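You operate a simulated robot arm through the tools that you are given. There is no shell and no other tool. Be economical: measure what you need, move in short steps, check, and stop when the job is done.

The job below is to be done with a simulated robot arm. You get a single attempt, and the scene is never put back.

JOB
Take the purple flush block on the top of the trim bench and put it away on the front of the test box bench. Then press the clips call button to switch it on. Then press the bolts call button to switch it on. Then push the right drawer shut. Then open the left drawer, put the white plug from the inside of the left drawer on the top of the kit bench, then shut the drawer. Then close the cupboard door. Then put the green plug from the top of the orange-legged bench on the top of the kit bench. Then take the door hinge c and put it on top of the grey cover. Then open the nutrunner bench drawer. Do these in the order given. Set down upright: purple flush block, door hinge C.

Only the result counts: the job must be done as asked and must still hold three seconds after the hand-in. Knocking over, shifting, dropping, spilling or breaking anything else fails it. A push-on lid holds only when it is set on centred and level and pressed home; a screw cap is set on level and turned clockwise until tight.

ROBOT AND FRAMES
A 6-joint arm with a fingered hand on a trunk, on a base that drives. Base frame: it is fixed to the floor where the robot stands at the start and does not move with it; the origin is under the middle of the robot, x ahead of it, y to its left, z up; the surface under the hand at the start is at about z = 860. Lengths are in mm, angles in degrees, forces in N, time in s.
With the tool pointing down near the work surface it reaches from about 240 to 560 mm from the robot's upright axis, wherever it stands. Its first joint turns from -166.0 to 166.0 degrees. Places, roughly: bolts call button [900, 4000, 1100]; clips call button [600, 4000, 1100]; cupboard door [-1100, 3700, 400]; door hinge C [500, -6750, 750]; front of the test box bench (20x92 cm) [460, -9100, 840]; green plug [-5500, 1500, 750]; grey cover (29x33x5 cm) [600, -2100, 800]; left drawer [-300, 4200, 700]; nutrunner bench drawer [500, -8000, 700]; purple flush block [500, 0, 1000]; right drawer [100, 4100, 700]; top of the kit bench [-2300, 2100, 800]; white plug [-250, 4000, 750]. Payload 3.1 kg.
The TCP is the grasp point between the finger pads, 22 mm short of the fingertips. In the tool frame z runs along the fingers and y along their closing line. The gripper opens to 132 mm. The gripper's body begins 60 mm behind the TCP. The gripper is a hand of 4 fingers: y runs from the thumb to the fingers, the wrist lies at [0, 0, -218] in the tool frame, and closing takes about 1.5 s.
Orientation is that of the tool frame in the base frame, as a unit quaternion [w, x, y, z]. With the fingers straight down and closing along the base's y, the tool's x points along the base's -x, its y along +y and its z along -z.

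CONTROLS
- The arm moves only by the tool servo_tool. Its argument "increments" is text: rows parted by semicolons, each of 6 numbers parted by spaces: the shift along the tool's x, y, z in m, then the turn, a rotation vector about the tool's x, y, z in degrees. In form: x y z ax ay az; .... A call has 1 to 20 rows; each row shifts and turns the commanded pose from where the row before left it, along the tool's axes as they then stand. "jaw" is the opening, from 0 (shut) to 1 (fully open), set as the call begins (left out, the last holds). A row lasts 0.2 s, in which the tool goes at most 50 mm and 8.6 degrees; a call with a longer step from one row to the next is refused whole, and so is a gripper value outside its range. A pose out of reach is approached as far as the arm can. The call stops where the force on the tool passes 40 N (or 10 N more than at its start, if that is more) or the arm is blocked; 0.2 s more then pass. Each finger travels about 153 mm/s and halts on what it meets, pressing with about 33 N; the grip force reading is that of the motor and also rises with nothing between the fingers. The clock runs only during rows and for 0.2 s after the last one: add rows that do not move to give the fingers time. The reply holds the time, the measured pose of the TCP, the force on the tool along the base axes, the opening and the grip force, in the units named above and with some noise, with the torque about the TCP (base axes, N m) and any sound that the robot's microphone picked up.
- Cameras (640 x 400 px; columns grow to the right, rows downward): "scene" is now at [6, 117.6, 1563]; the picture's right is [-0.40, -0.92, 0.00], its down [-0.73, 0.32, -0.60] and it looks along [0.55, -0.24, -0.80] (base axes); focal length 255 px, centre (320, 200). "wrist" rides on the gripper at [53, -53, -84] in the tool frame; the picture's right is [0.71, 0.71, 0.00], its down [-0.53, 0.53, -0.67] and it looks along [-0.47, 0.47, 0.74] (tool axes); focal length 247 px, centre (320, 200). There is no depth. A picture from a camera that has moved, and an enlarged one, comes with that camera's place and axes in the base frame and with its lens.
- camera(camera): a new picture of that camera. It takes no simulated time.
- move_column(by): slides the trunk up (or, below 0, down) by that many mm; the arm and the scene camera ride with it, the base frame stays. It gives what a move gives, with no picture.
- drive_base(legs): drives the robot by 1 to 6 legs, each [ahead, left, turn to the left] in mm, mm and degrees, along the robot's own axes; the way and the turn of a leg run together, so that a leg with both is an arc; at most 1500 mm and 180 degrees a leg. The arm and the cameras ride along, it lands a little off, and it stops where it bumps. It gives what a move gives.
- finger_targets(finger1, finger2, finger3, thumb_bend): sets how far each is bent, from 0 (flat) to 100 (curled in); at 30 the hand is open as for a grip, at 70 the pads meet at the TCP. One left out holds its place. A second passes; each finger stops where it meets its share of the squeeze, and holds until it gets a number again. A gripper value or a shape takes the hand back. It gives what a move gives, with no picture; readings hold the bend of each and the force on the fingers (four entries, about 0 where the hand has none), thumb and palm.
- preshape(shape): the hand has 4 fingers and takes this shape, open, in about a second: jaw (thumb against the fingers, like two jaws); tri (thumb and two fingers); tip (a fingertip pinch); poke (one finger out to press); point (the index stretched); flat (the hand flat); cup (the hand cupped); fist (a fist). The gripper value then closes the fingers along that shape, each until it touches; the sizes above hold for jaw. It gives what a move gives, with no picture.
- aim_head(pan, tilt): turns the head with the scene camera to pan (to the left, within 155 degrees either way) and tilt (down, from -29 to 69), counted from straight ahead of the robot. It gives what a move gives.
- enlarge(camera, box): a new picture of the part [left, top, right, bottom] of that camera's present view, enlarged. It takes no simulated time.
- job_done(): hands the job in; it is judged then, once.

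Work in short steps. Places have to be worked out from the pictures, the camera data and where the tool is seen: move nearer, look again, correct. Check each grasp and each placing, and mend what went wrong. You have 217 turns and 210 pictures in all, those below and enlarged ones among them. Open the gripper and draw the arm clear of the work before you hand the job in, unless the task says otherwise; then end with one line.

The tools are called after "Request:" as a command line: name --argument value ..., lists and objects as JSON in quotes. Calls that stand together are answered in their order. servo_tool: Moves the arm, as the interface text tells. Its arguments: {"type":"object","properties":{"increments":{"type":"string"},"jaw":{"type":"number"}},"required":["increments"]} The other tools are called the same way: move_column (by) slides the trunk up or down; preshape (shape) gives the hand a shape; finger_targets (finger1, finger2, finger3, thumb_bend) moves the fingers one by one; drive_base (legs) drives the base; aim_head (pan, tilt) turns the head that bears the scene camera; camera (camera) takes a picture; enlarge (camera, box) takes an enlarged picture of a part of a camera's view; job_done () hands the job in.

At the start:

```text
time: 0.0
ee_pos: [392.3, 56.3, 1048.8]
ee_rot: [0.0, 0.001, 1.0, 0.0]
contact_force: [-0.1, 0.8, -0.8]
torque: [0.02, 0.04, -0.02]
opening: 132.0
grasp_force: 0.1
shape: jaw
bend: [30.0, 30.0, 30.0, 30.0]
finger forces: [0.0, 0.0, 0.1, 0.0, 0.0, 0.0]
trunk travel left (down, up): [-250.0, 136.0]
robot x, y, heading: [-0.1, -1.0, 0.1]
head pan, tilt: [-23.8, 53.2]
```

scene: 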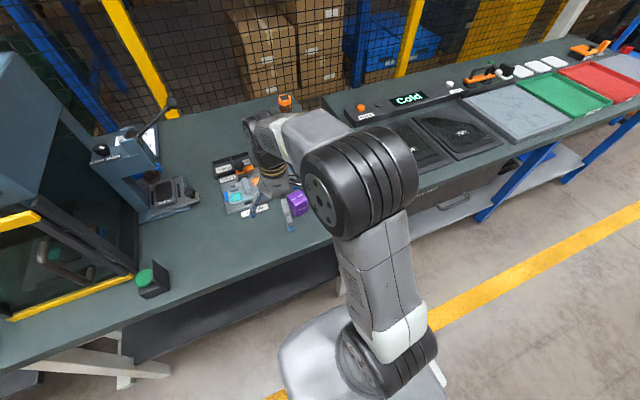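
wrist: 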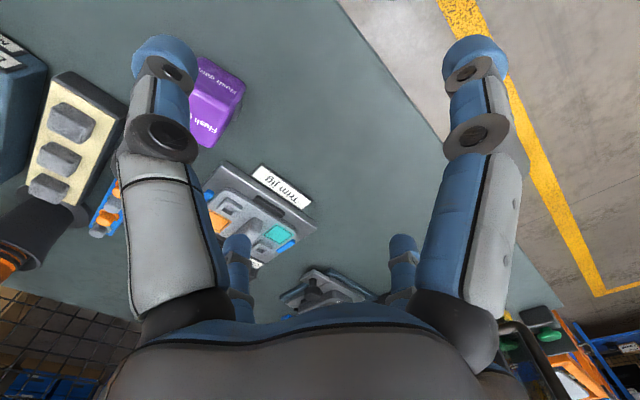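

The purple block seems to lie near (480, -5). I take closer looks before I move.

Request:
enlarge --camera "wrist" --box '[120, 20, 320, 145]'

Request:
enlarge --camera "scene" --box '[200, 130, 360, 250]'

```text
3.20 times, centred on (220, 82) of wrist
camera zoom: at [340.4, 2.1, 1134.2], right [-0.71, 0.71, 0.0], down [0.53, 0.53, 0.67], along [0.47, 0.47, -0.74], focal length 790 px, centre (640, 576)
```

zoom: 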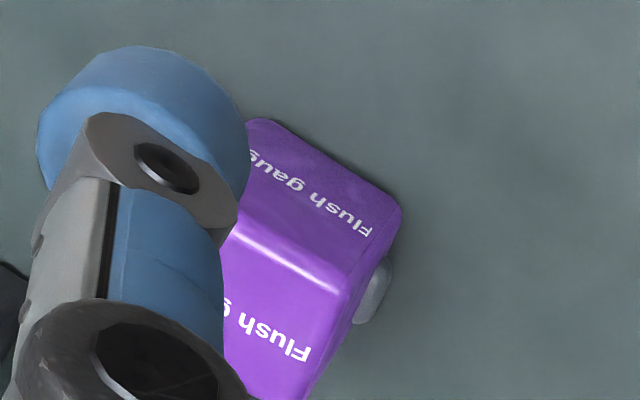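

```text
3.33 times, centred on (280, 190) of scene
camera zoom: at [6.0, 117.6, 1563.0], right [-0.4, -0.92, 0.0], down [-0.73, 0.32, -0.6], along [0.55, -0.24, -0.8], focal length 851 px, centre (453, 233)
```

zoom: 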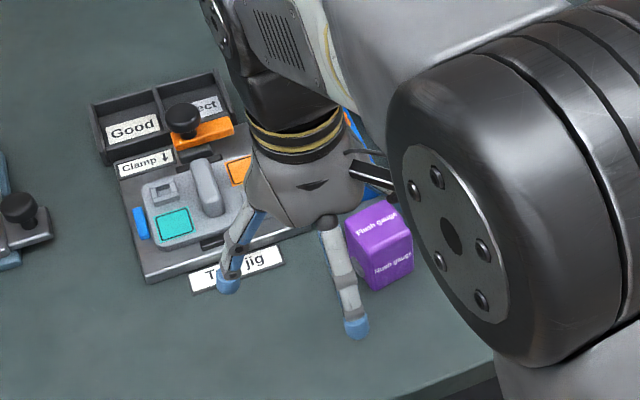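

The front-left bottom corner of the block looks to be near (453, 4), and the block is about 70 mm tall. I move the hand over it at the same height and look between the fingers.

Request:
servo_tool --increments "-0.04 -0.038 0 0 0 0; -0.04 -0.038 0 0 0 0; 0 0 0 0 0 0"

Request:
camera --camera "wrist"

Request:
camera --camera "scene"

```text
refused: row 1 steps farther than a row can; nothing moved
```

```text
205 pictures are left
camera wrist: at [340.4, 2.1, 1134.2], right [-0.71, 0.71, 0.0], down [0.53, 0.53, 0.67], along [0.47, 0.47, -0.74], focal length 247 px, centre (320, 200)
```

wrist: 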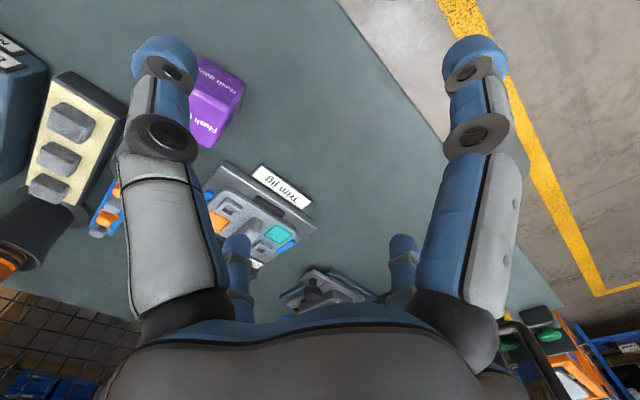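

```text
204 pictures are left
camera scene: at [6.0, 117.6, 1563.0], right [-0.4, -0.92, 0.0], down [-0.73, 0.32, -0.6], along [0.55, -0.24, -0.8], focal length 255 px, centre (320, 200)
```

scene: 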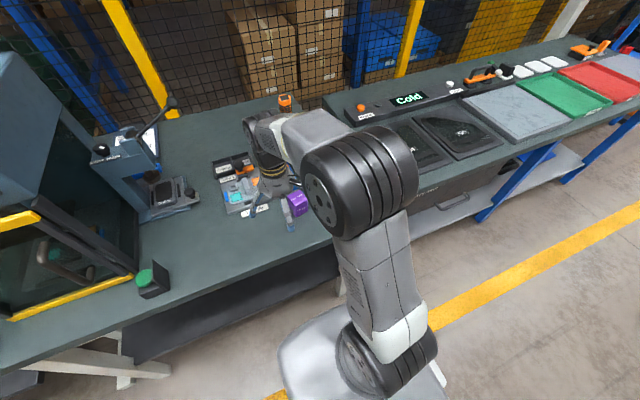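

The step was 55 mm, over the limit. I split it up.

Request:
servo_tool --increments "-0.027 -0.026 0 0 0 0; -0.027 -0.025 0 0 0 0; -0.026 -0.025 0 0 0 0; 0 0 0 0 0 0"

Request:
camera --camera "wrist"

```text
time: 1.0
ee_pos: [474.3, -20.0, 1050.3]
ee_rot: [0.001, 0.0, 1.0, 0.0]
contact_force: [-0.6, -0.4, -0.3]
torque: [-0.01, 0.01, 0.01]
opening: 131.8
grasp_force: 0.0
shape: jaw
bend: [30.0, 30.0, 30.0, 30.0]
finger forces: [0.1, 0.0, 0.1, 0.1, 0.0, 0.1]
trunk travel left (down, up): [-250.0, 136.0]
robot x, y, heading: [2.2, -0.2, 0.1]
head pan, tilt: [-23.8, 53.2]
```

```text
203 pictures are left
camera wrist: at [421.2, -73.8, 1134.4], right [-0.71, 0.71, 0.0], down [0.53, 0.53, 0.67], along [0.47, 0.47, -0.74], focal length 247 px, centre (320, 200)
```

wrist: 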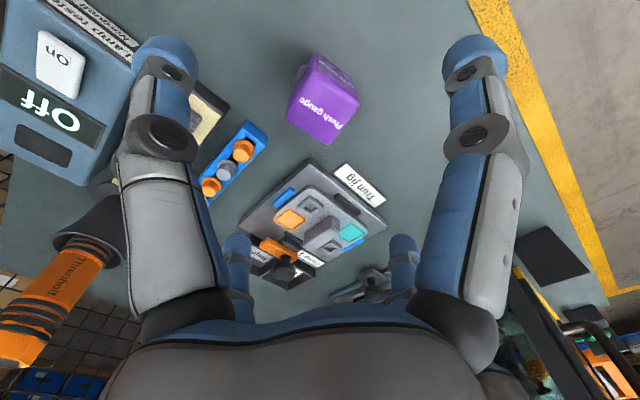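

The block now stands clear between the fingers. I zoom in to measure its corners.

Request:
enlarge --camera "wrist" --box '[260, 40, 388, 160]'

```text
3.33 times, centred on (324, 100) of wrist
camera zoom: at [421.2, -73.8, 1134.4], right [-0.71, 0.71, 0.0], down [0.53, 0.53, 0.67], along [0.47, 0.47, -0.74], focal length 823 px, centre (307, 533)
```

zoom: 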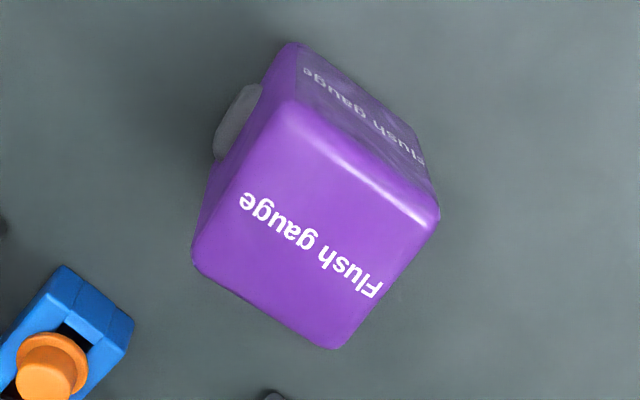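

The block is about 48x48x60 mm, centred near (481, -11) with yaw +9°, and has grey pads on its ±y sides. I align the hand and go down to a TCP height of about 893.

Request:
servo_tool --increments "-0.007 0.009 0 0 0 0; 0 0 0 0 0 -4.5; 0 0 0 0 0 -4.5; 0 0 0.04 0 0 0; 0 0 0.04 0 0 0; 0 0 0.04 0 0 0; 0 0 0.037 0 0 0; 0 0 0 0 0 0"

Request:
camera --camera "wrist"

```text
time: 2.8
ee_pos: [479.3, -12.1, 891.5]
ee_rot: [0.0, -0.079, 0.997, 0.0]
contact_force: [-0.2, 0.1, -0.4]
torque: [0.0, 0.04, -0.02]
opening: 132.0
grasp_force: 0.0
shape: jaw
bend: [30.0, 30.0, 30.0, 30.0]
finger forces: [0.1, 0.0, 0.0, 0.0, 0.0, 0.0]
trunk travel left (down, up): [-250.0, 136.0]
robot x, y, heading: [-0.6, 0.7, -0.1]
head pan, tilt: [-23.8, 53.2]
```

```text
201 pictures are left
camera wrist: at [435.4, -73.3, 976.0], right [-0.81, 0.59, 0.0], down [0.44, 0.6, 0.67], along [0.39, 0.54, -0.74], focal length 247 px, centre (320, 200)
```

wrist: 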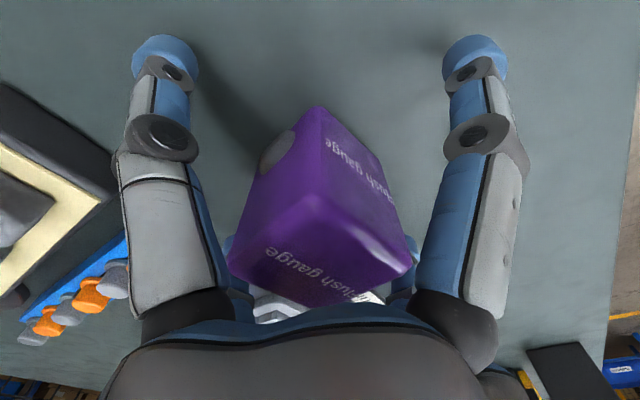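

The block is centred between the fingers. I close the jaw on it.

Request:
servo_tool --increments "0 0 0 0 0 0; 0 0 0 0 0 0; 0 0 0 0 0 0; 0 0 0 0 0 0; 0 0 0 0 0 0; 0 0 0 0 0 0; 0 0 0 0 0 0; 0 0 0 0 0 0" --jaw 0

Request:
camera --camera "wrist"

```text
time: 4.6
ee_pos: [479.9, -11.3, 892.4]
ee_rot: [0.0, -0.078, 0.997, -0.001]
contact_force: [-0.8, 0.4, -0.8]
torque: [-0.02, 0.0, 0.01]
opening: 50.4
grasp_force: 32.8
shape: jaw
bend: [79.0, 42.0, 79.0, 70.0]
finger forces: [30.0, 29.8, 29.9, 0.1, 30.2, 0.1]
trunk travel left (down, up): [-250.0, 136.0]
robot x, y, heading: [1.8, 0.5, -0.1]
head pan, tilt: [-23.8, 53.2]
```

```text
200 pictures are left
camera wrist: at [435.9, -73.3, 976.3], right [-0.81, 0.59, 0.0], down [0.44, 0.6, 0.67], along [0.39, 0.54, -0.74], focal length 247 px, centre (320, 200)
```

wrist: 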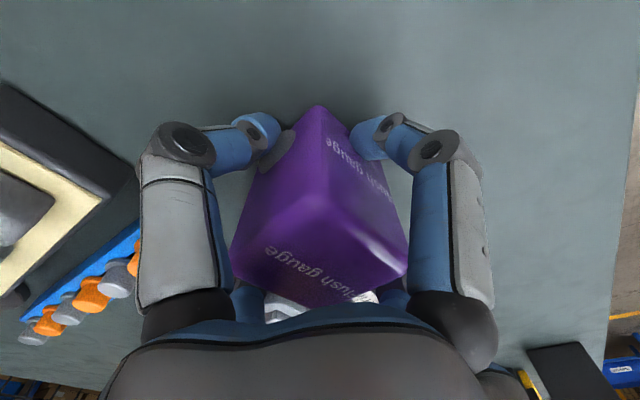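

The grip is firm at 50 mm. I lift the block up and back toward the robot.

Request:
servo_tool --increments "0 0 -0.02 0 0 0; 0 0 -0.04 0 0 0; 0 0 -0.04 0 0 0; 0 0 -0.04 0 0 0; 0 0 -0.04 0 0 0; 0 0 0 0 0 0"

Request:
camera --camera "wrist"

Request:
aim_head --pan -90 --tilt 15

Request:
camera --camera "scene"

```text
time: 6.0
ee_pos: [479.5, -11.2, 1071.3]
ee_rot: [0.0, -0.078, 0.997, 0.0]
contact_force: [0.0, 0.8, -2.7]
torque: [0.01, -0.01, 0.0]
opening: 49.9
grasp_force: 33.1
shape: jaw
bend: [79.0, 42.0, 79.0, 70.0]
finger forces: [30.1, 29.8, 30.1, 0.0, 30.2, 0.0]
trunk travel left (down, up): [-250.0, 136.0]
robot x, y, heading: [-2.2, -1.4, 0.1]
head pan, tilt: [-23.8, 53.2]
```

```text
199 pictures are left
camera wrist: at [436.4, -72.0, 1156.0], right [-0.81, 0.59, 0.0], down [0.44, 0.6, 0.67], along [0.39, 0.54, -0.74], focal length 247 px, centre (320, 200)
```

wrist: 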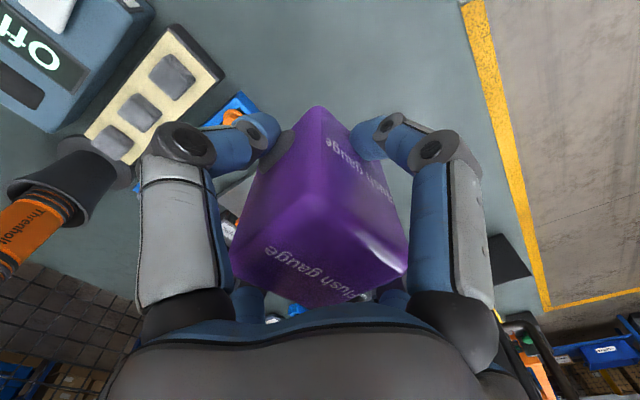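

```text
time: 7.4
ee_pos: [479.3, -10.5, 1071.6]
ee_rot: [0.0, -0.078, 0.997, 0.0]
contact_force: [0.5, -0.7, -2.7]
torque: [0.0, -0.01, -0.01]
opening: 49.8
grasp_force: 33.1
shape: jaw
bend: [79.0, 42.0, 79.0, 70.0]
finger forces: [30.0, 29.8, 30.1, 0.0, 30.2, 0.0]
trunk travel left (down, up): [-250.0, 136.0]
robot x, y, heading: [1.9, 1.2, -0.2]
head pan, tilt: [-90.0, 15.0]
```

```text
198 pictures are left
camera scene: at [-61.2, 53.9, 1621.0], right [-1.0, 0.0, 0.0], down [0.0, 0.26, -0.97], along [0.0, -0.97, -0.26], focal length 255 px, centre (320, 200)
```

scene: 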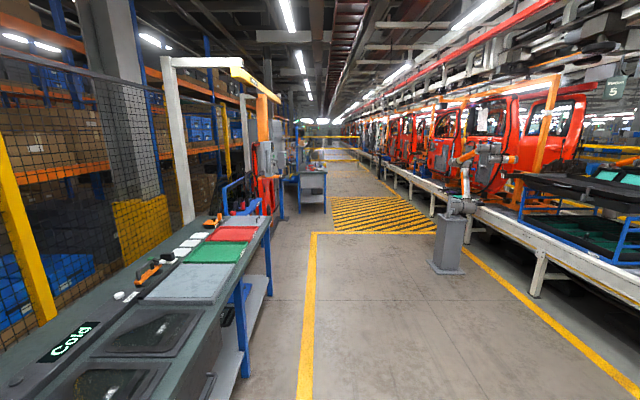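

The block is held. I look closer down the aisle to plan the drive.

Request:
enlarge --camera "scene" --box '[220, 100, 480, 262]'

```text
2.46 times, centred on (350, 181) of scene
camera zoom: at [-61.2, 53.9, 1621.0], right [-1.0, 0.0, 0.0], down [0.0, 0.26, -0.97], along [0.0, -0.97, -0.26], focal length 628 px, centre (246, 247)
```

zoom: 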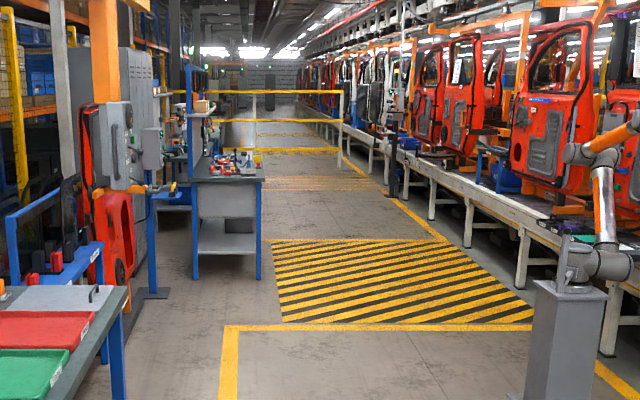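

The aisle along x ≈ -700 looks clear; a bench juts out to x ≈ -160 near y = -5000. I back off, turn to face -y and drive along.

Request:
drive_base --legs '[[-700, 0, 0], [0, 0, -90], [1500, 0, 0], [1500, 0, 0]]'

Request:
aim_head --pan 0 --tilt 15

Request:
camera --camera "scene"

```text
time: 29.3
ee_pos: [-670.0, -3537.3, 1070.9]
ee_rot: [0.0, 0.648, 0.761, 0.0]
contact_force: [-0.2, 0.0, -1.7]
torque: [0.02, -0.03, 0.02]
opening: 50.0
grasp_force: 33.3
shape: jaw
bend: [79.0, 42.0, 79.0, 70.0]
finger forces: [29.6, 29.7, 30.1, 0.1, 30.2, 0.0]
trunk travel left (down, up): [-250.0, 136.0]
robot x, y, heading: [-658.4, -3057.6, -89.9]
head pan, tilt: [-90.0, 15.0]
```

```text
time: 30.9
ee_pos: [-672.1, -3537.4, 1070.7]
ee_rot: [-0.001, 0.648, 0.762, 0.0]
contact_force: [-0.3, 0.0, -2.3]
torque: [-0.01, -0.02, -0.01]
opening: 49.6
grasp_force: 33.1
shape: jaw
bend: [79.0, 42.0, 79.0, 70.0]
finger forces: [29.8, 29.8, 30.0, 0.0, 30.3, 0.0]
trunk travel left (down, up): [-250.0, 136.0]
robot x, y, heading: [-664.8, -3058.1, -89.9]
head pan, tilt: [0.0, 15.0]
```

```text
196 pictures are left
camera scene: at [-515.9, -3090.6, 1621.0], right [-1.0, 0.0, 0.0], down [0.0, 0.26, -0.97], along [0.0, -0.97, -0.26], focal length 255 px, centre (320, 200)
```

scene: 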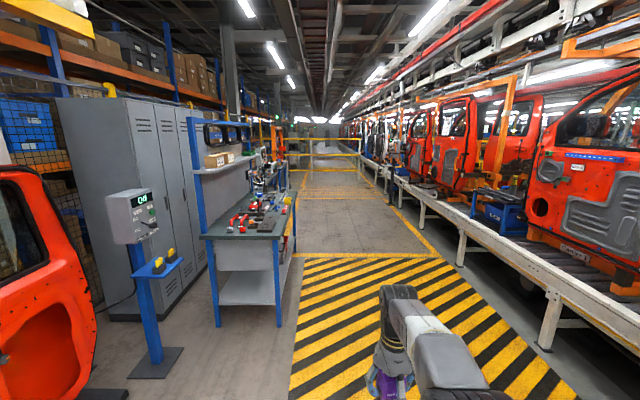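

The way is clear. I go on 3 m and look again.

Request:
drive_base --legs '[[1500, 0, 0], [1500, 0, 0]]'

Request:
aim_head --pan 25 --tilt 15

Request:
camera --camera "scene"

```text
time: 45.4
ee_pos: [-723.2, -6537.3, 1070.7]
ee_rot: [-0.001, 0.658, 0.753, 0.0]
contact_force: [-0.4, -0.2, -1.8]
torque: [0.01, -0.02, 0.03]
opening: 50.0
grasp_force: 33.1
shape: jaw
bend: [79.0, 42.0, 79.0, 70.0]
finger forces: [29.7, 29.9, 30.0, 0.1, 30.2, 0.0]
trunk travel left (down, up): [-250.0, 136.0]
robot x, y, heading: [-699.0, -6058.0, -91.3]
head pan, tilt: [0.0, 15.0]
```

```text
time: 46.3
ee_pos: [-723.0, -6534.9, 1071.1]
ee_rot: [0.0, 0.658, 0.753, -0.001]
contact_force: [0.0, 1.1, -2.5]
torque: [-0.01, -0.02, 0.01]
opening: 49.6
grasp_force: 33.1
shape: jaw
bend: [79.0, 42.0, 79.0, 70.0]
finger forces: [29.7, 29.8, 30.0, 0.1, 30.3, 0.0]
trunk travel left (down, up): [-250.0, 136.0]
robot x, y, heading: [-702.8, -6054.7, -91.4]
head pan, tilt: [25.0, 15.0]
```

```text
195 pictures are left
camera scene: at [-515.4, -6086.7, 1621.0], right [-0.92, -0.4, 0.0], down [-0.1, 0.24, -0.97], along [0.39, -0.89, -0.26], focal length 255 px, centre (320, 200)
```

scene: 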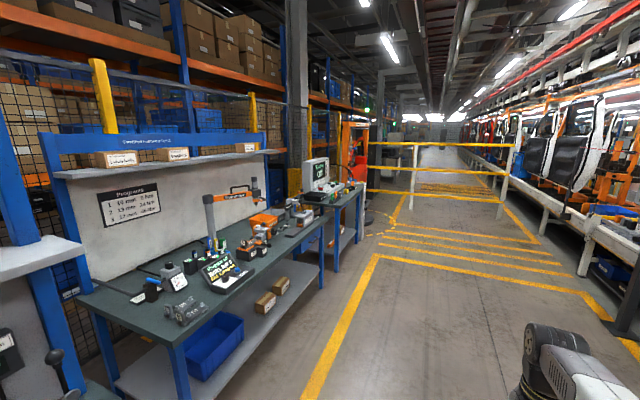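

The nutrunner bench comes first, with the test box bench beyond it. I drive on to y ≈ -9050.

Request:
drive_base --legs '[[0, 0, 1.4], [1500, 0, 0], [1400, 0, 0]]'

Request:
aim_head --pan 80 --tilt 25

Request:
camera --camera "scene"

```text
time: 60.7
ee_pos: [-758.2, -9444.6, 1070.6]
ee_rot: [0.0, 0.66, 0.752, 0.0]
contact_force: [-0.6, 0.9, -2.3]
torque: [-0.03, 0.02, 0.0]
opening: 49.9
grasp_force: 33.4
shape: jaw
bend: [79.0, 42.0, 79.0, 70.0]
finger forces: [29.7, 29.8, 30.0, 0.1, 30.2, 0.1]
trunk travel left (down, up): [-250.0, 136.0]
robot x, y, heading: [-734.5, -8964.9, -91.7]
head pan, tilt: [25.0, 15.0]
```

```text
time: 61.9
ee_pos: [-759.5, -9445.4, 1072.1]
ee_rot: [-0.001, 0.66, 0.752, 0.0]
contact_force: [0.0, 0.2, -1.8]
torque: [0.0, 0.0, -0.03]
opening: 49.8
grasp_force: 32.8
shape: jaw
bend: [79.0, 42.0, 79.0, 70.0]
finger forces: [29.7, 29.7, 30.0, 0.1, 30.3, 0.0]
trunk travel left (down, up): [-250.0, 136.0]
robot x, y, heading: [-733.7, -8961.9, -91.5]
head pan, tilt: [80.0, 25.0]
```

```text
194 pictures are left
camera scene: at [-496.1, -8928.6, 1604.8], right [-0.2, -0.98, 0.0], down [-0.41, 0.09, -0.91], along [0.89, -0.18, -0.42], focal length 255 px, centre (320, 200)
```

scene: 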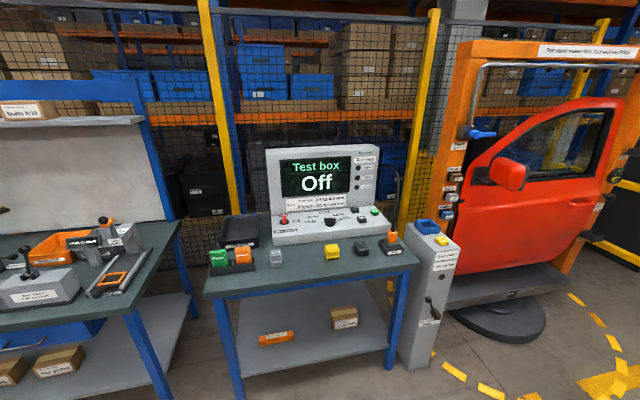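

The front strip between the grey block (y≈-8916) and the yellow block (y≈-9195) looks free. I turn to face the bench and draw near to (-120, -9050).

Request:
drive_base --legs '[[0, 0, 91.6], [600, -90, 0]]'

Request:
aim_head --pan 0 --tilt 45

Request:
camera --camera "scene"

Request:
camera --camera "wrist"

```text
time: 69.3
ee_pos: [344.6, -9052.2, 1070.1]
ee_rot: [0.0, -0.085, 0.996, 0.0]
contact_force: [0.1, -0.1, -2.1]
torque: [-0.01, 0.05, -0.03]
opening: 49.6
grasp_force: 32.9
shape: jaw
bend: [79.0, 42.0, 79.0, 70.0]
finger forces: [29.5, 29.8, 29.9, 0.0, 30.2, 0.0]
trunk travel left (down, up): [-250.0, 136.0]
robot x, y, heading: [-136.2, -9048.6, 0.6]
head pan, tilt: [80.0, 25.0]
```

```text
time: 70.8
ee_pos: [344.5, -9051.0, 1071.6]
ee_rot: [-0.001, -0.084, 0.996, 0.0]
contact_force: [-1.1, -0.6, -2.9]
torque: [-0.01, -0.01, -0.03]
opening: 49.6
grasp_force: 32.8
shape: jaw
bend: [79.0, 42.0, 79.0, 70.0]
finger forces: [29.3, 29.8, 30.0, 0.0, 30.2, 0.0]
trunk travel left (down, up): [-250.0, 136.0]
robot x, y, heading: [-134.9, -9047.0, 0.6]
head pan, tilt: [0.0, 45.0]
```

```text
193 pictures are left
camera scene: at [-118.0, -8899.4, 1574.2], right [0.01, -1.0, 0.0], down [-0.71, -0.01, -0.71], along [0.71, 0.01, -0.71], focal length 255 px, centre (320, 200)
```

scene: 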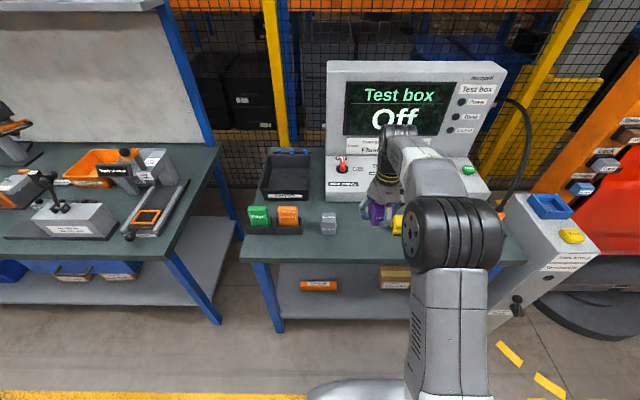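

```text
192 pictures are left
camera wrist: at [300.7, -9113.9, 1155.6], right [-0.82, 0.58, 0.0], down [0.43, 0.61, 0.67], along [0.39, 0.55, -0.74], focal length 247 px, centre (320, 200)
```

wrist: 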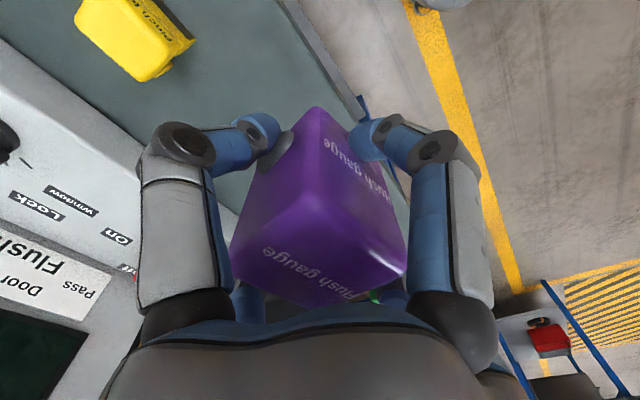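

The bench's front edge is at x≈330 and the standing items are near x≈470. I put the block down at about (410, -9040), squaring it up and going down to 15-20 mm above the surface.

Request:
servo_tool --increments "-0.033 0 0 0 0 0; -0.033 0 0 0 0 0; 0 0 0 0 0 4.8; 0 0 0 0 0 4.8; 0 0 0.045 0 0 0; 0 0 0.045 0 0 0; 0 0 0.045 0 0 0; 0 0 0.043 0 0 0; 0 0 0 0 0 0"

Request:
camera --camera "wrist"

Request:
enlarge --camera "scene" --box '[240, 140, 480, 290]'

```text
time: 72.8
ee_pos: [407.5, -9038.7, 893.6]
ee_rot: [0.001, 0.0, 1.0, 0.0]
contact_force: [0.8, -0.2, -2.4]
torque: [-0.02, 0.02, -0.03]
opening: 49.8
grasp_force: 32.9
shape: jaw
bend: [79.0, 42.0, 79.0, 70.0]
finger forces: [29.3, 29.8, 30.1, 0.0, 30.3, 0.0]
trunk travel left (down, up): [-250.0, 136.0]
robot x, y, heading: [-139.0, -9045.7, 0.5]
head pan, tilt: [0.0, 45.0]
```

```text
191 pictures are left
camera wrist: at [354.4, -9093.2, 977.6], right [-0.71, 0.71, 0.0], down [0.53, 0.53, 0.67], along [0.47, 0.47, -0.74], focal length 247 px, centre (320, 200)
```

wrist: 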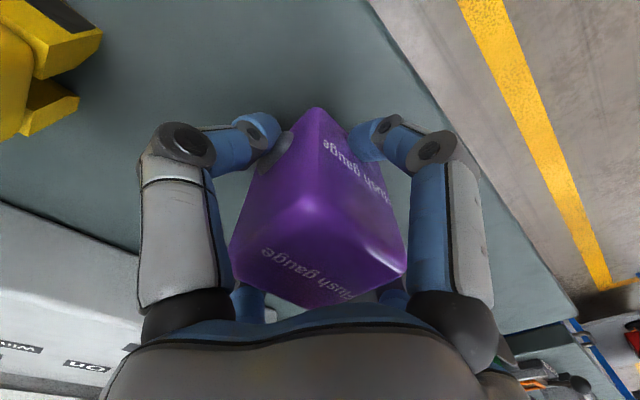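

```text
2.67 times, centred on (360, 215) of scene
camera zoom: at [-118.5, -8899.5, 1574.2], right [0.01, -1.0, 0.0], down [-0.71, -0.01, -0.71], along [0.71, 0.01, -0.71], focal length 680 px, centre (213, 160)
```

zoom: 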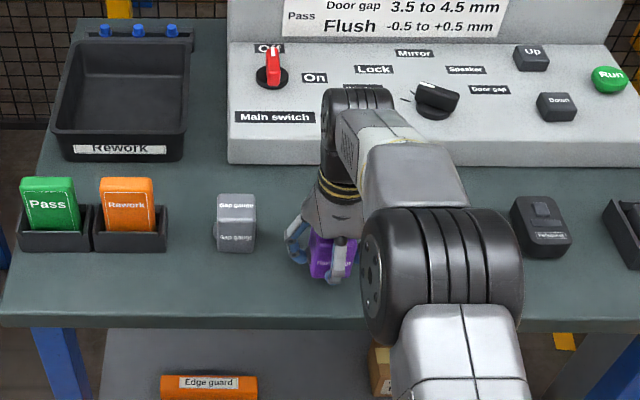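

I shift 20 mm further in and then lower in small steps until contact.

Request:
servo_tool --increments "-0.02 0 0 0 0 0; 0 0 0.008 0 0 0; 0 0 0.004 0 0 0; 0 0 0.004 0 0 0; 0 0 0 0 0 0"

```text
time: 74.0
ee_pos: [427.7, -9040.6, 876.8]
ee_rot: [0.0, 0.0, 1.0, 0.0]
contact_force: [-0.5, 0.3, -2.4]
torque: [0.03, -0.03, 0.02]
opening: 49.5
grasp_force: 32.4
shape: jaw
bend: [79.0, 42.0, 79.0, 70.0]
finger forces: [29.3, 29.9, 30.4, 0.0, 30.2, 0.0]
trunk travel left (down, up): [-250.0, 136.0]
robot x, y, heading: [-135.1, -9047.5, 0.6]
head pan, tilt: [0.0, 45.0]
```

No contact yet, so I keep lowering by 2 mm steps.

Request:
servo_tool --increments "0 0 0.002 0 0 0; 0 0 0.002 0 0 0; 0 0 0 0 0 0"

Request:
enlarge --camera "wrist" --box '[200, 80, 440, 230]'

```text
time: 74.8
ee_pos: [427.7, -9040.7, 872.7]
ee_rot: [0.0, 0.0, 1.0, 0.0]
contact_force: [0.2, -0.2, -2.3]
torque: [0.01, -0.01, 0.0]
opening: 49.5
grasp_force: 32.9
shape: jaw
bend: [79.0, 42.0, 79.0, 70.0]
finger forces: [29.4, 29.9, 30.2, 0.1, 30.3, 0.0]
trunk travel left (down, up): [-250.0, 136.0]
robot x, y, heading: [-135.8, -9051.5, 0.6]
head pan, tilt: [0.0, 45.0]
```

```text
2.67 times, centred on (320, 155) of wrist
camera zoom: at [375.2, -9094.7, 957.8], right [-0.71, 0.71, 0.0], down [0.53, 0.53, 0.67], along [0.47, 0.47, -0.74], focal length 659 px, centre (320, 320)
```

zoom: 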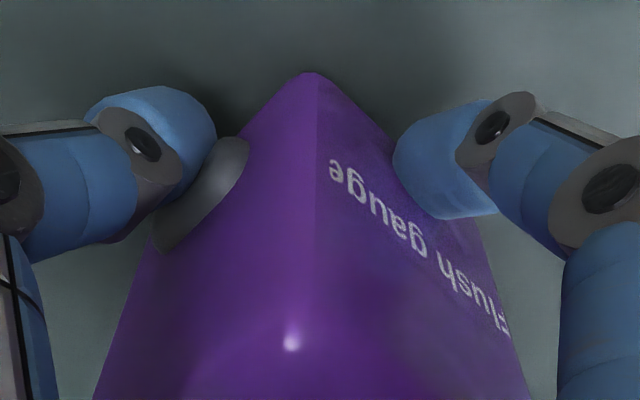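

Close to the surface but still without load. I go on down in 2 mm steps.

Request:
servo_tool --increments "0 0 0.002 0 0 0; 0 0 0.002 0 0 0; 0 0 0 0 0 0"

```text
time: 75.6
ee_pos: [427.5, -9043.0, 869.6]
ee_rot: [0.002, 0.0, 1.0, 0.0]
contact_force: [1.7, -0.8, 11.0]
torque: [-0.1, -0.04, -0.02]
opening: 49.9
grasp_force: 33.0
shape: jaw
bend: [79.0, 42.0, 79.0, 70.0]
finger forces: [30.4, 30.8, 31.2, 0.0, 32.0, 0.1]
trunk travel left (down, up): [-250.0, 136.0]
robot x, y, heading: [-140.0, -9050.0, 0.5]
head pan, tilt: [0.0, 45.0]
```

Contact: the block is standing. I open partly to clear the pads and then rise.

Request:
servo_tool --increments "0 0 -0.001 0 0 0; 0 0 0 0 0 0; 0 0 0 0 0 0; 0 0 0 0 0 0" --jaw 0.68

Request:
camera --camera "wrist"

```text
time: 76.6
ee_pos: [427.9, -9042.1, 869.9]
ee_rot: [0.0, -0.001, 1.0, 0.0]
contact_force: [0.1, 0.3, 0.6]
torque: [-0.01, 0.01, 0.01]
opening: 89.1
grasp_force: 0.0
shape: jaw
bend: [29.0, 29.0, 29.0, 68.0]
finger forces: [0.1, 0.0, 0.0, 0.0, 0.0, 0.0]
trunk travel left (down, up): [-250.0, 136.0]
robot x, y, heading: [-133.2, -9047.8, 1.0]
head pan, tilt: [0.0, 45.0]
```

```text
188 pictures are left
camera wrist: at [375.6, -9094.7, 954.4], right [-0.71, 0.71, 0.0], down [0.53, 0.53, 0.67], along [0.47, 0.47, -0.74], focal length 247 px, centre (320, 200)
```

wrist: 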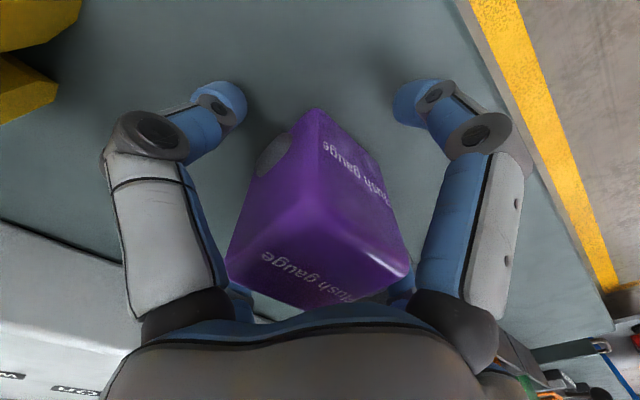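

Released and standing. I rise straight up and check.

Request:
servo_tool --increments "0 0 -0.02 0 0 0; 0 0 -0.045 0 0 0; 0 0 -0.045 0 0 0; 0 0 -0.045 0 0 0; 0 0 -0.045 0 0 0; 0.045 0 0 0 0 0; 0.045 0 0 0 0 0; 0 0 0 0 0 0"

Request:
camera --camera "scene"

Request:
camera --camera "wrist"

```text
time: 78.4
ee_pos: [317.7, -9041.2, 1064.8]
ee_rot: [0.0, -0.001, 1.0, 0.0]
contact_force: [0.2, 0.4, 1.3]
torque: [0.0, -0.01, 0.0]
opening: 89.7
grasp_force: 0.1
shape: jaw
bend: [29.0, 29.0, 29.0, 68.0]
finger forces: [0.0, 0.1, 0.1, 0.0, 0.0, 0.1]
out of reach, approached as far as the arm can: row 4, 5
trunk travel left (down, up): [-250.0, 136.0]
robot x, y, heading: [-138.9, -9043.1, 0.8]
head pan, tilt: [0.0, 45.0]
```

```text
187 pictures are left
camera scene: at [-117.5, -8899.5, 1574.2], right [0.01, -1.0, 0.0], down [-0.71, -0.01, -0.71], along [0.71, 0.01, -0.71], focal length 255 px, centre (320, 200)
```

scene: 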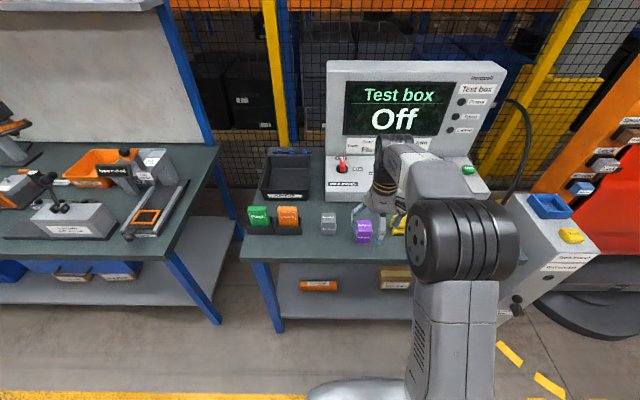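

```text
186 pictures are left
camera wrist: at [265.3, -9095.1, 1148.9], right [-0.71, 0.71, 0.0], down [0.52, 0.53, 0.67], along [0.47, 0.47, -0.74], focal length 247 px, centre (320, 200)
```

wrist: 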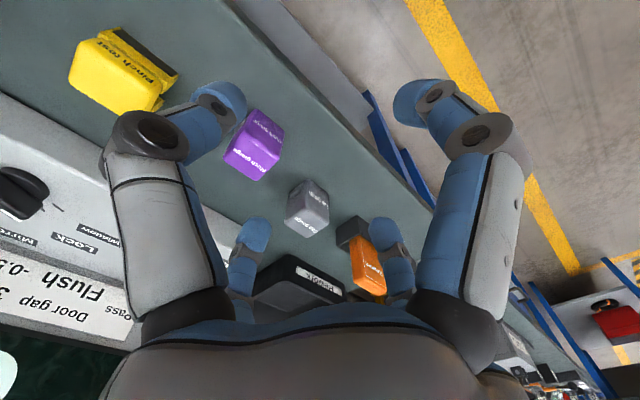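

The purple block stands upright on the front of the test box bench. Now I back out, turn to +y and drive back up the aisle.

Request:
drive_base --legs '[[-560, 0, 0], [0, 0, 89.2], [1500, 0, 0], [1500, 0, 0], [1500, 0, 0]]'

Request:
aim_head --pan 0 --tilt 12

Request:
camera --camera "scene"

```text
time: 106.4
ee_pos: [-615.4, -4106.1, 1065.6]
ee_rot: [0.0, -0.698, 0.716, 0.0]
contact_force: [-0.2, 0.1, 0.3]
torque: [-0.01, 0.02, -0.01]
opening: 89.6
grasp_force: 0.1
shape: jaw
bend: [29.0, 29.0, 29.0, 68.0]
finger forces: [0.0, 0.0, 0.1, 0.1, 0.0, 0.0]
trunk travel left (down, up): [-250.0, 136.0]
robot x, y, heading: [-614.1, -4560.9, 89.2]
head pan, tilt: [0.0, 45.0]
```

```text
time: 107.4
ee_pos: [-615.9, -4106.8, 1064.4]
ee_rot: [0.0, -0.697, 0.717, 0.0]
contact_force: [-0.3, -0.7, -0.1]
torque: [-0.02, -0.03, 0.01]
opening: 89.4
grasp_force: 0.0
shape: jaw
bend: [29.0, 29.0, 29.0, 68.0]
finger forces: [0.0, 0.1, 0.0, 0.0, 0.0, 0.0]
trunk travel left (down, up): [-250.0, 136.0]
robot x, y, heading: [-621.2, -4563.2, 89.1]
head pan, tilt: [0.0, 12.0]
```

```text
185 pictures are left
camera scene: at [-771.7, -4525.6, 1625.8], right [1.0, -0.02, 0.0], down [0.0, -0.21, -0.98], along [0.02, 0.98, -0.21], focal length 255 px, centre (320, 200)
```

scene: 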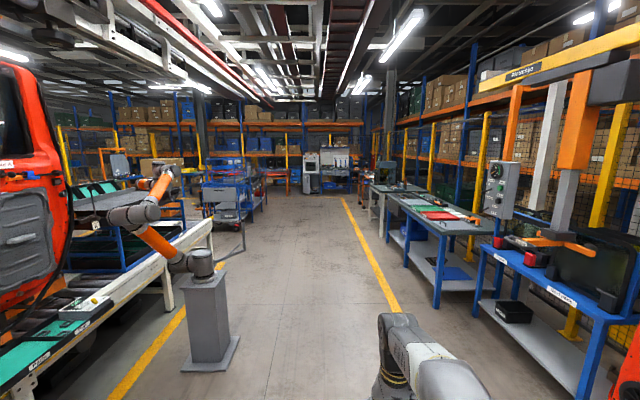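

Clear ahead. I drive on 6 m.

Request:
drive_base --legs '[[0, 0, 0.9], [1500, 0, 0], [1500, 0, 0], [1500, 0, 0], [1300, 0, 0]]'

Request:
aim_head --pan -15 --tilt 15

Request:
camera --camera "scene"

```text
time: 135.2
ee_pos: [-707.7, 1665.8, 1063.8]
ee_rot: [-0.001, 0.713, -0.701, -0.001]
contact_force: [-0.7, 0.5, -0.6]
torque: [0.01, 0.02, -0.02]
opening: 89.6
grasp_force: 0.1
shape: jaw
bend: [29.0, 29.0, 29.0, 68.0]
finger forces: [0.0, 0.0, 0.0, 0.0, 0.0, 0.1]
trunk travel left (down, up): [-250.0, 136.0]
robot x, y, heading: [-696.5, 1214.8, 91.6]
head pan, tilt: [0.0, 12.0]
```

```text
time: 136.0
ee_pos: [-706.4, 1666.5, 1064.5]
ee_rot: [0.0, 0.713, -0.701, -0.001]
contact_force: [0.4, -0.5, -0.6]
torque: [0.0, -0.03, 0.01]
opening: 89.4
grasp_force: 0.1
shape: jaw
bend: [29.0, 29.0, 29.0, 68.0]
finger forces: [0.1, 0.0, 0.1, 0.0, 0.1, 0.0]
trunk travel left (down, up): [-250.0, 136.0]
robot x, y, heading: [-696.0, 1213.1, 91.8]
head pan, tilt: [-15.0, 15.0]
```

```text
184 pictures are left
camera scene: at [-819.5, 1239.3, 1621.0], right [0.97, -0.23, 0.0], down [-0.06, -0.25, -0.97], along [0.22, 0.94, -0.26], focal length 255 px, centre (320, 200)
```

scene: 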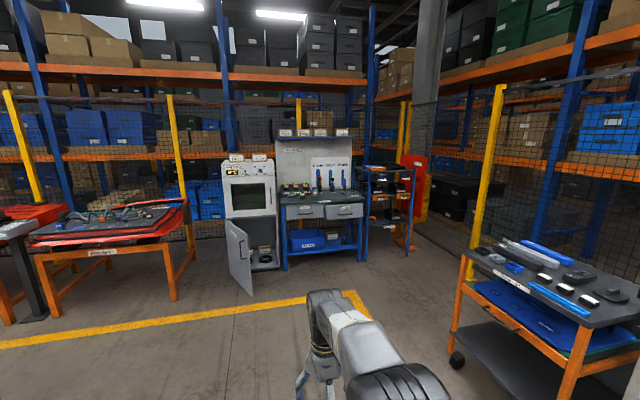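

Request:
enlarge --camera "scene" --box '[200, 110, 460, 300]'

```text
2.11 times, centred on (330, 205) of scene
camera zoom: at [-819.5, 1239.3, 1621.0], right [0.97, -0.23, 0.0], down [-0.06, -0.25, -0.97], along [0.22, 0.94, -0.26], focal length 537 px, centre (299, 190)
```

zoom: 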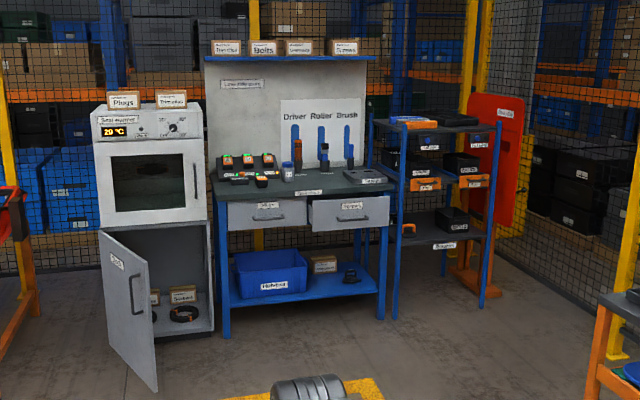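

The drawers' bench with the sterilizer/cupboard and a rack to its right come into view. I drive nearer to about (0, 2750).

Request:
drive_base --legs '[[1000, 0, -1.7], [530, -690, 0]]'

Request:
aim_head --pan -25 --tilt 15

Request:
camera --camera "scene"

```text
time: 145.3
ee_pos: [-18.9, 3185.7, 1064.4]
ee_rot: [-0.001, -0.705, 0.709, 0.001]
contact_force: [0.4, -0.2, -0.2]
torque: [-0.01, -0.03, 0.01]
opening: 89.5
grasp_force: 0.1
shape: jaw
bend: [29.0, 29.0, 29.0, 68.0]
finger forces: [0.0, 0.0, 0.0, 0.1, 0.0, 0.0]
trunk travel left (down, up): [-250.0, 136.0]
robot x, y, heading: [-22.2, 2732.2, 90.4]
head pan, tilt: [-15.0, 15.0]
```

```text
time: 146.1
ee_pos: [-20.4, 3184.8, 1064.6]
ee_rot: [0.0, -0.705, 0.709, 0.0]
contact_force: [-0.3, -0.3, -1.3]
torque: [-0.03, 0.01, 0.0]
opening: 89.5
grasp_force: 0.1
shape: jaw
bend: [29.0, 29.0, 29.0, 68.0]
finger forces: [0.0, 0.0, 0.0, 0.0, 0.1, 0.0]
trunk travel left (down, up): [-250.0, 136.0]
robot x, y, heading: [-18.2, 2732.5, 90.3]
head pan, tilt: [-25.0, 15.0]
```

```text
182 pictures are left
camera scene: at [-126.6, 2755.2, 1621.0], right [0.91, -0.42, 0.0], down [-0.11, -0.24, -0.97], along [0.4, 0.88, -0.26], focal length 255 px, centre (320, 200)
```

scene: 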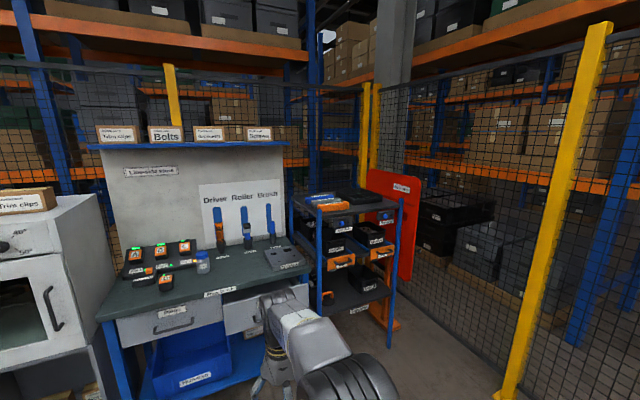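

Request:
enlarge --camera "scene" --box '[280, 170, 440, 340]'

Request:
enlarge --camera "scene" --box '[280, 180, 420, 270]'

```text
2.35 times, centred on (360, 255) of scene
camera zoom: at [-126.6, 2755.2, 1621.0], right [0.91, -0.42, 0.0], down [-0.11, -0.24, -0.97], along [0.4, 0.88, -0.26], focal length 600 px, centre (226, 71)
```

zoom: 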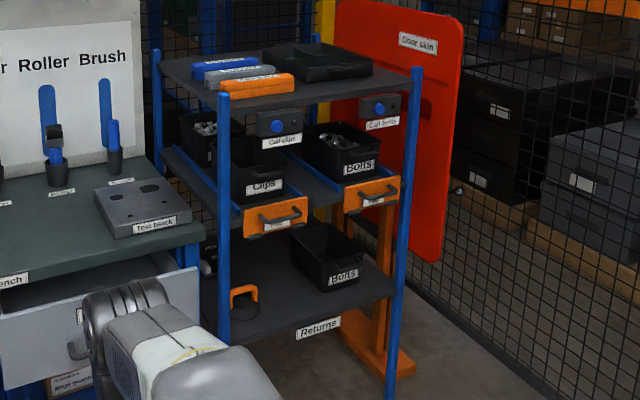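

```text
4.44 times, centred on (350, 225) of scene
camera zoom: at [-126.6, 2755.2, 1621.0], right [0.91, -0.42, 0.0], down [-0.11, -0.24, -0.97], along [0.4, 0.88, -0.26], focal length 1134 px, centre (187, 89)
```

zoom: 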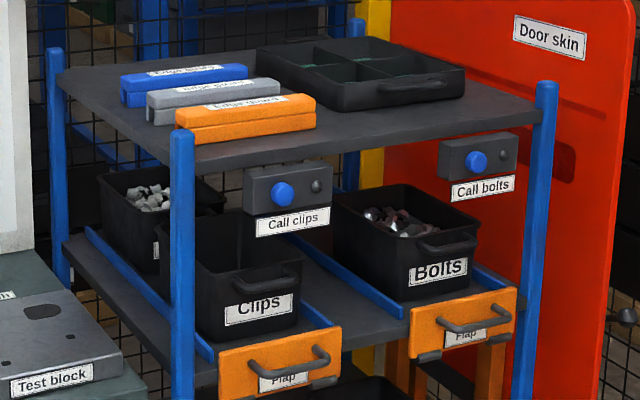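

The call buttons are blue knobs on the front edge of the rack's upper shelf, facing -y: clips near (566, 3975, 1100), bolts near (885, 3982, 1100). I drive in front of the clips one and put the hand in the poke shape.

Request:
drive_base --legs '[[230, -590, 0]]'

Request:
preshape --shape "poke"

Request:
servo_tool --increments "-0.04 0 0 0 0 0; -0.04 0 0 0 0 0; 0 0 0 0 -8.2 0; 0 0 0 0 -8.2 0; 0 0 0 0 -8.2 0; 0 0 0 0 -8.2 0; 0 0 0 0 -8.2 0; 0 0 0 0 -8.2 0; 0 0 0 0 -8.2 0; 0 0 0 0 -8.2 0; 0 0 0 0 -8.2 0; 0 0 0 0 -8.2 0; 0 0 0 0 -8 0; 0 0 0 0 0 0; 0 0 0 0 0 0"

Request:
camera --camera "scene"

Request:
camera --camera "wrist"

```text
time: 149.6
ee_pos: [568.7, 3420.1, 1064.0]
ee_rot: [0.0, -0.705, 0.71, 0.0]
contact_force: [0.3, -0.4, 1.0]
torque: [0.02, 0.02, 0.03]
opening: 89.4
grasp_force: 0.1
shape: jaw
bend: [29.0, 29.0, 29.0, 68.0]
finger forces: [0.0, 0.0, 0.0, 0.0, 0.0, 0.0]
trunk travel left (down, up): [-250.0, 136.0]
robot x, y, heading: [572.7, 2969.6, 90.0]
head pan, tilt: [-25.0, 15.0]
```

```text
time: 150.5
ee_pos: [568.6, 3419.1, 1063.7]
ee_rot: [0.0, -0.705, 0.71, 0.0]
contact_force: [0.4, 0.0, -0.7]
torque: [0.02, 0.02, 0.02]
opening: 0.1
grasp_force: 0.1
shape: poke
bend: [100.0, 100.0, 100.0, 91.0]
finger forces: [0.0, 0.0, 0.0, 0.1, 0.1, 0.1]
trunk travel left (down, up): [-250.0, 136.0]
robot x, y, heading: [568.9, 2968.1, 90.0]
head pan, tilt: [-25.0, 15.0]
```

```text
time: 153.7
ee_pos: [568.0, 3498.4, 1064.6]
ee_rot: [0.502, -0.498, 0.503, 0.498]
contact_force: [0.3, -0.2, 0.5]
torque: [-0.04, -0.01, -0.02]
opening: 0.0
grasp_force: 0.0
shape: poke
bend: [100.0, 100.0, 100.0, 91.0]
finger forces: [0.0, 0.1, 0.0, 0.0, 0.0, 0.1]
trunk travel left (down, up): [-250.0, 136.0]
robot x, y, heading: [568.3, 2966.6, 90.1]
head pan, tilt: [-25.0, 15.0]
```

```text
179 pictures are left
camera scene: at [459.9, 2989.9, 1621.0], right [0.91, -0.42, 0.0], down [-0.11, -0.24, -0.97], along [0.41, 0.88, -0.26], focal length 255 px, centre (320, 200)
```

scene: 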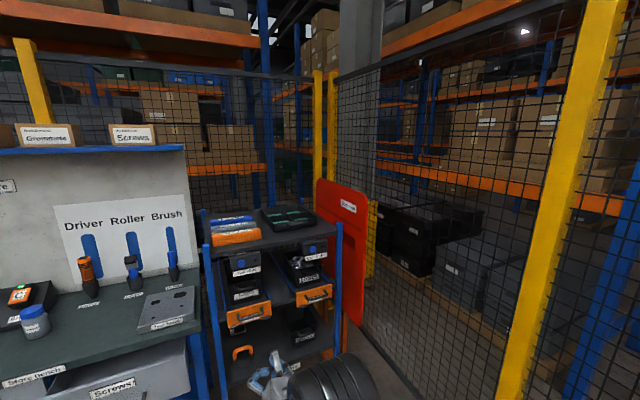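

```text
178 pictures are left
camera wrist: at [621.5, 3415.1, 1011.2], right [-0.71, 0.01, -0.71], down [-0.53, -0.66, 0.53], along [-0.47, 0.75, 0.47], focal length 247 px, centre (320, 200)
```

wrist: 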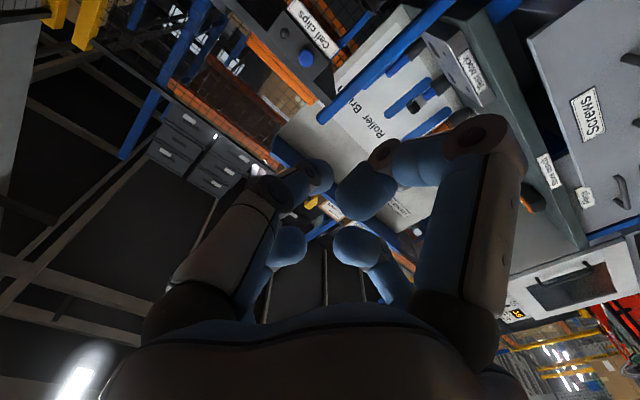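

I look at the hand to see which finger is out.

Request:
aim_head --pan -10 --tilt 45

Request:
camera --camera "scene"

```text
time: 154.6
ee_pos: [567.5, 3498.7, 1064.6]
ee_rot: [0.503, -0.498, 0.502, 0.497]
contact_force: [0.2, 0.6, -0.6]
torque: [0.01, -0.02, -0.01]
opening: 0.2
grasp_force: 0.0
shape: poke
bend: [100.0, 100.0, 100.0, 91.0]
finger forces: [0.0, 0.0, 0.1, 0.0, 0.0, 0.0]
trunk travel left (down, up): [-250.0, 136.0]
robot x, y, heading: [568.5, 2966.2, 90.4]
head pan, tilt: [-10.0, 45.0]
```

```text
177 pictures are left
camera scene: at [434.7, 2985.0, 1574.3], right [0.99, -0.17, 0.0], down [-0.12, -0.7, -0.71], along [0.12, 0.7, -0.71], focal length 255 px, centre (320, 200)
```

scene: 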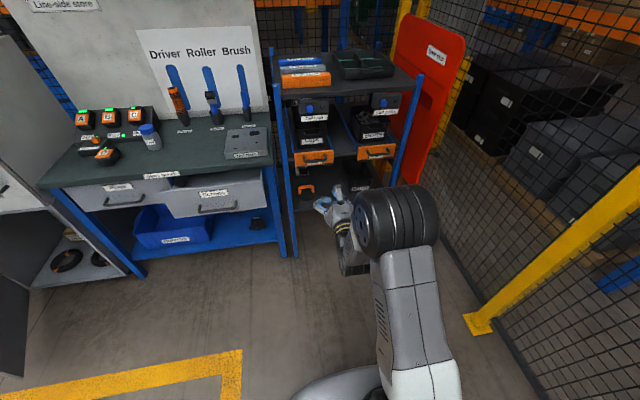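

Request:
enlarge --camera "scene" --box '[280, 160, 400, 250]'

```text
4.44 times, centred on (340, 205) of scene
camera zoom: at [434.7, 2985.0, 1574.3], right [0.99, -0.17, 0.0], down [-0.12, -0.7, -0.71], along [0.12, 0.7, -0.71], focal length 1134 px, centre (231, 178)
```

zoom: 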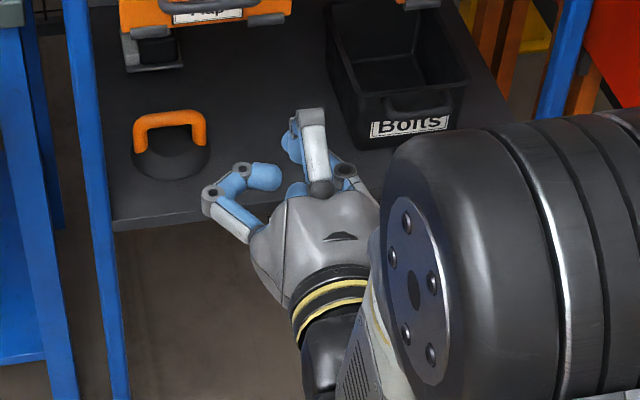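

It isn't clear which finger is out. I try the "point" shape and look again.

Request:
preshape --shape "point"

Request:
enlarge --camera "scene" --box '[280, 160, 400, 250]'

Request:
camera --camera "wrist"

```text
time: 155.5
ee_pos: [568.0, 3500.1, 1064.0]
ee_rot: [0.503, -0.498, 0.502, 0.497]
contact_force: [-0.1, -0.2, 0.5]
torque: [-0.01, -0.01, 0.02]
opening: 126.3
grasp_force: 0.1
shape: point
bend: [70.0, 100.0, 100.0, 81.0]
finger forces: [0.1, 0.1, 0.0, 0.0, 0.1, 0.0]
trunk travel left (down, up): [-250.0, 136.0]
robot x, y, heading: [569.4, 2963.9, 90.4]
head pan, tilt: [-10.0, 45.0]
```

```text
4.44 times, centred on (340, 205) of scene
camera zoom: at [434.6, 2985.0, 1574.2], right [0.99, -0.17, 0.0], down [-0.12, -0.7, -0.71], along [0.12, 0.7, -0.71], focal length 1134 px, centre (231, 178)
```

zoom: 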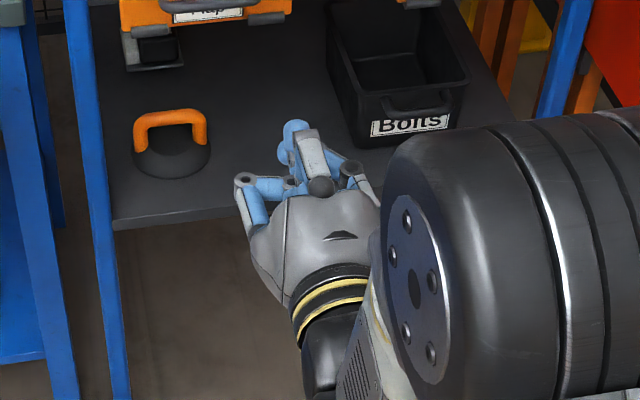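

```text
174 pictures are left
camera wrist: at [621.6, 3414.9, 1011.3], right [-0.71, 0.01, -0.71], down [-0.53, -0.66, 0.53], along [-0.47, 0.75, 0.47], focal length 247 px, centre (320, 200)
```

wrist: 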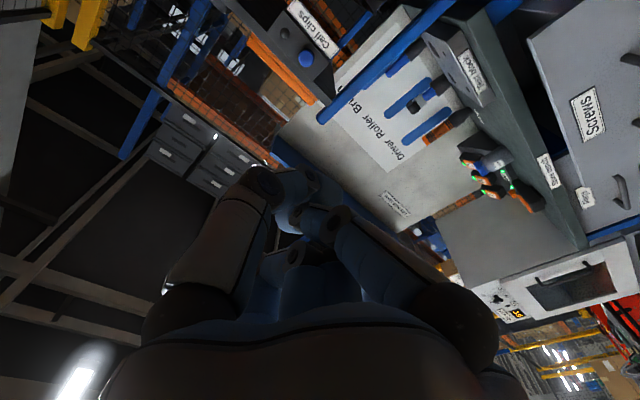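

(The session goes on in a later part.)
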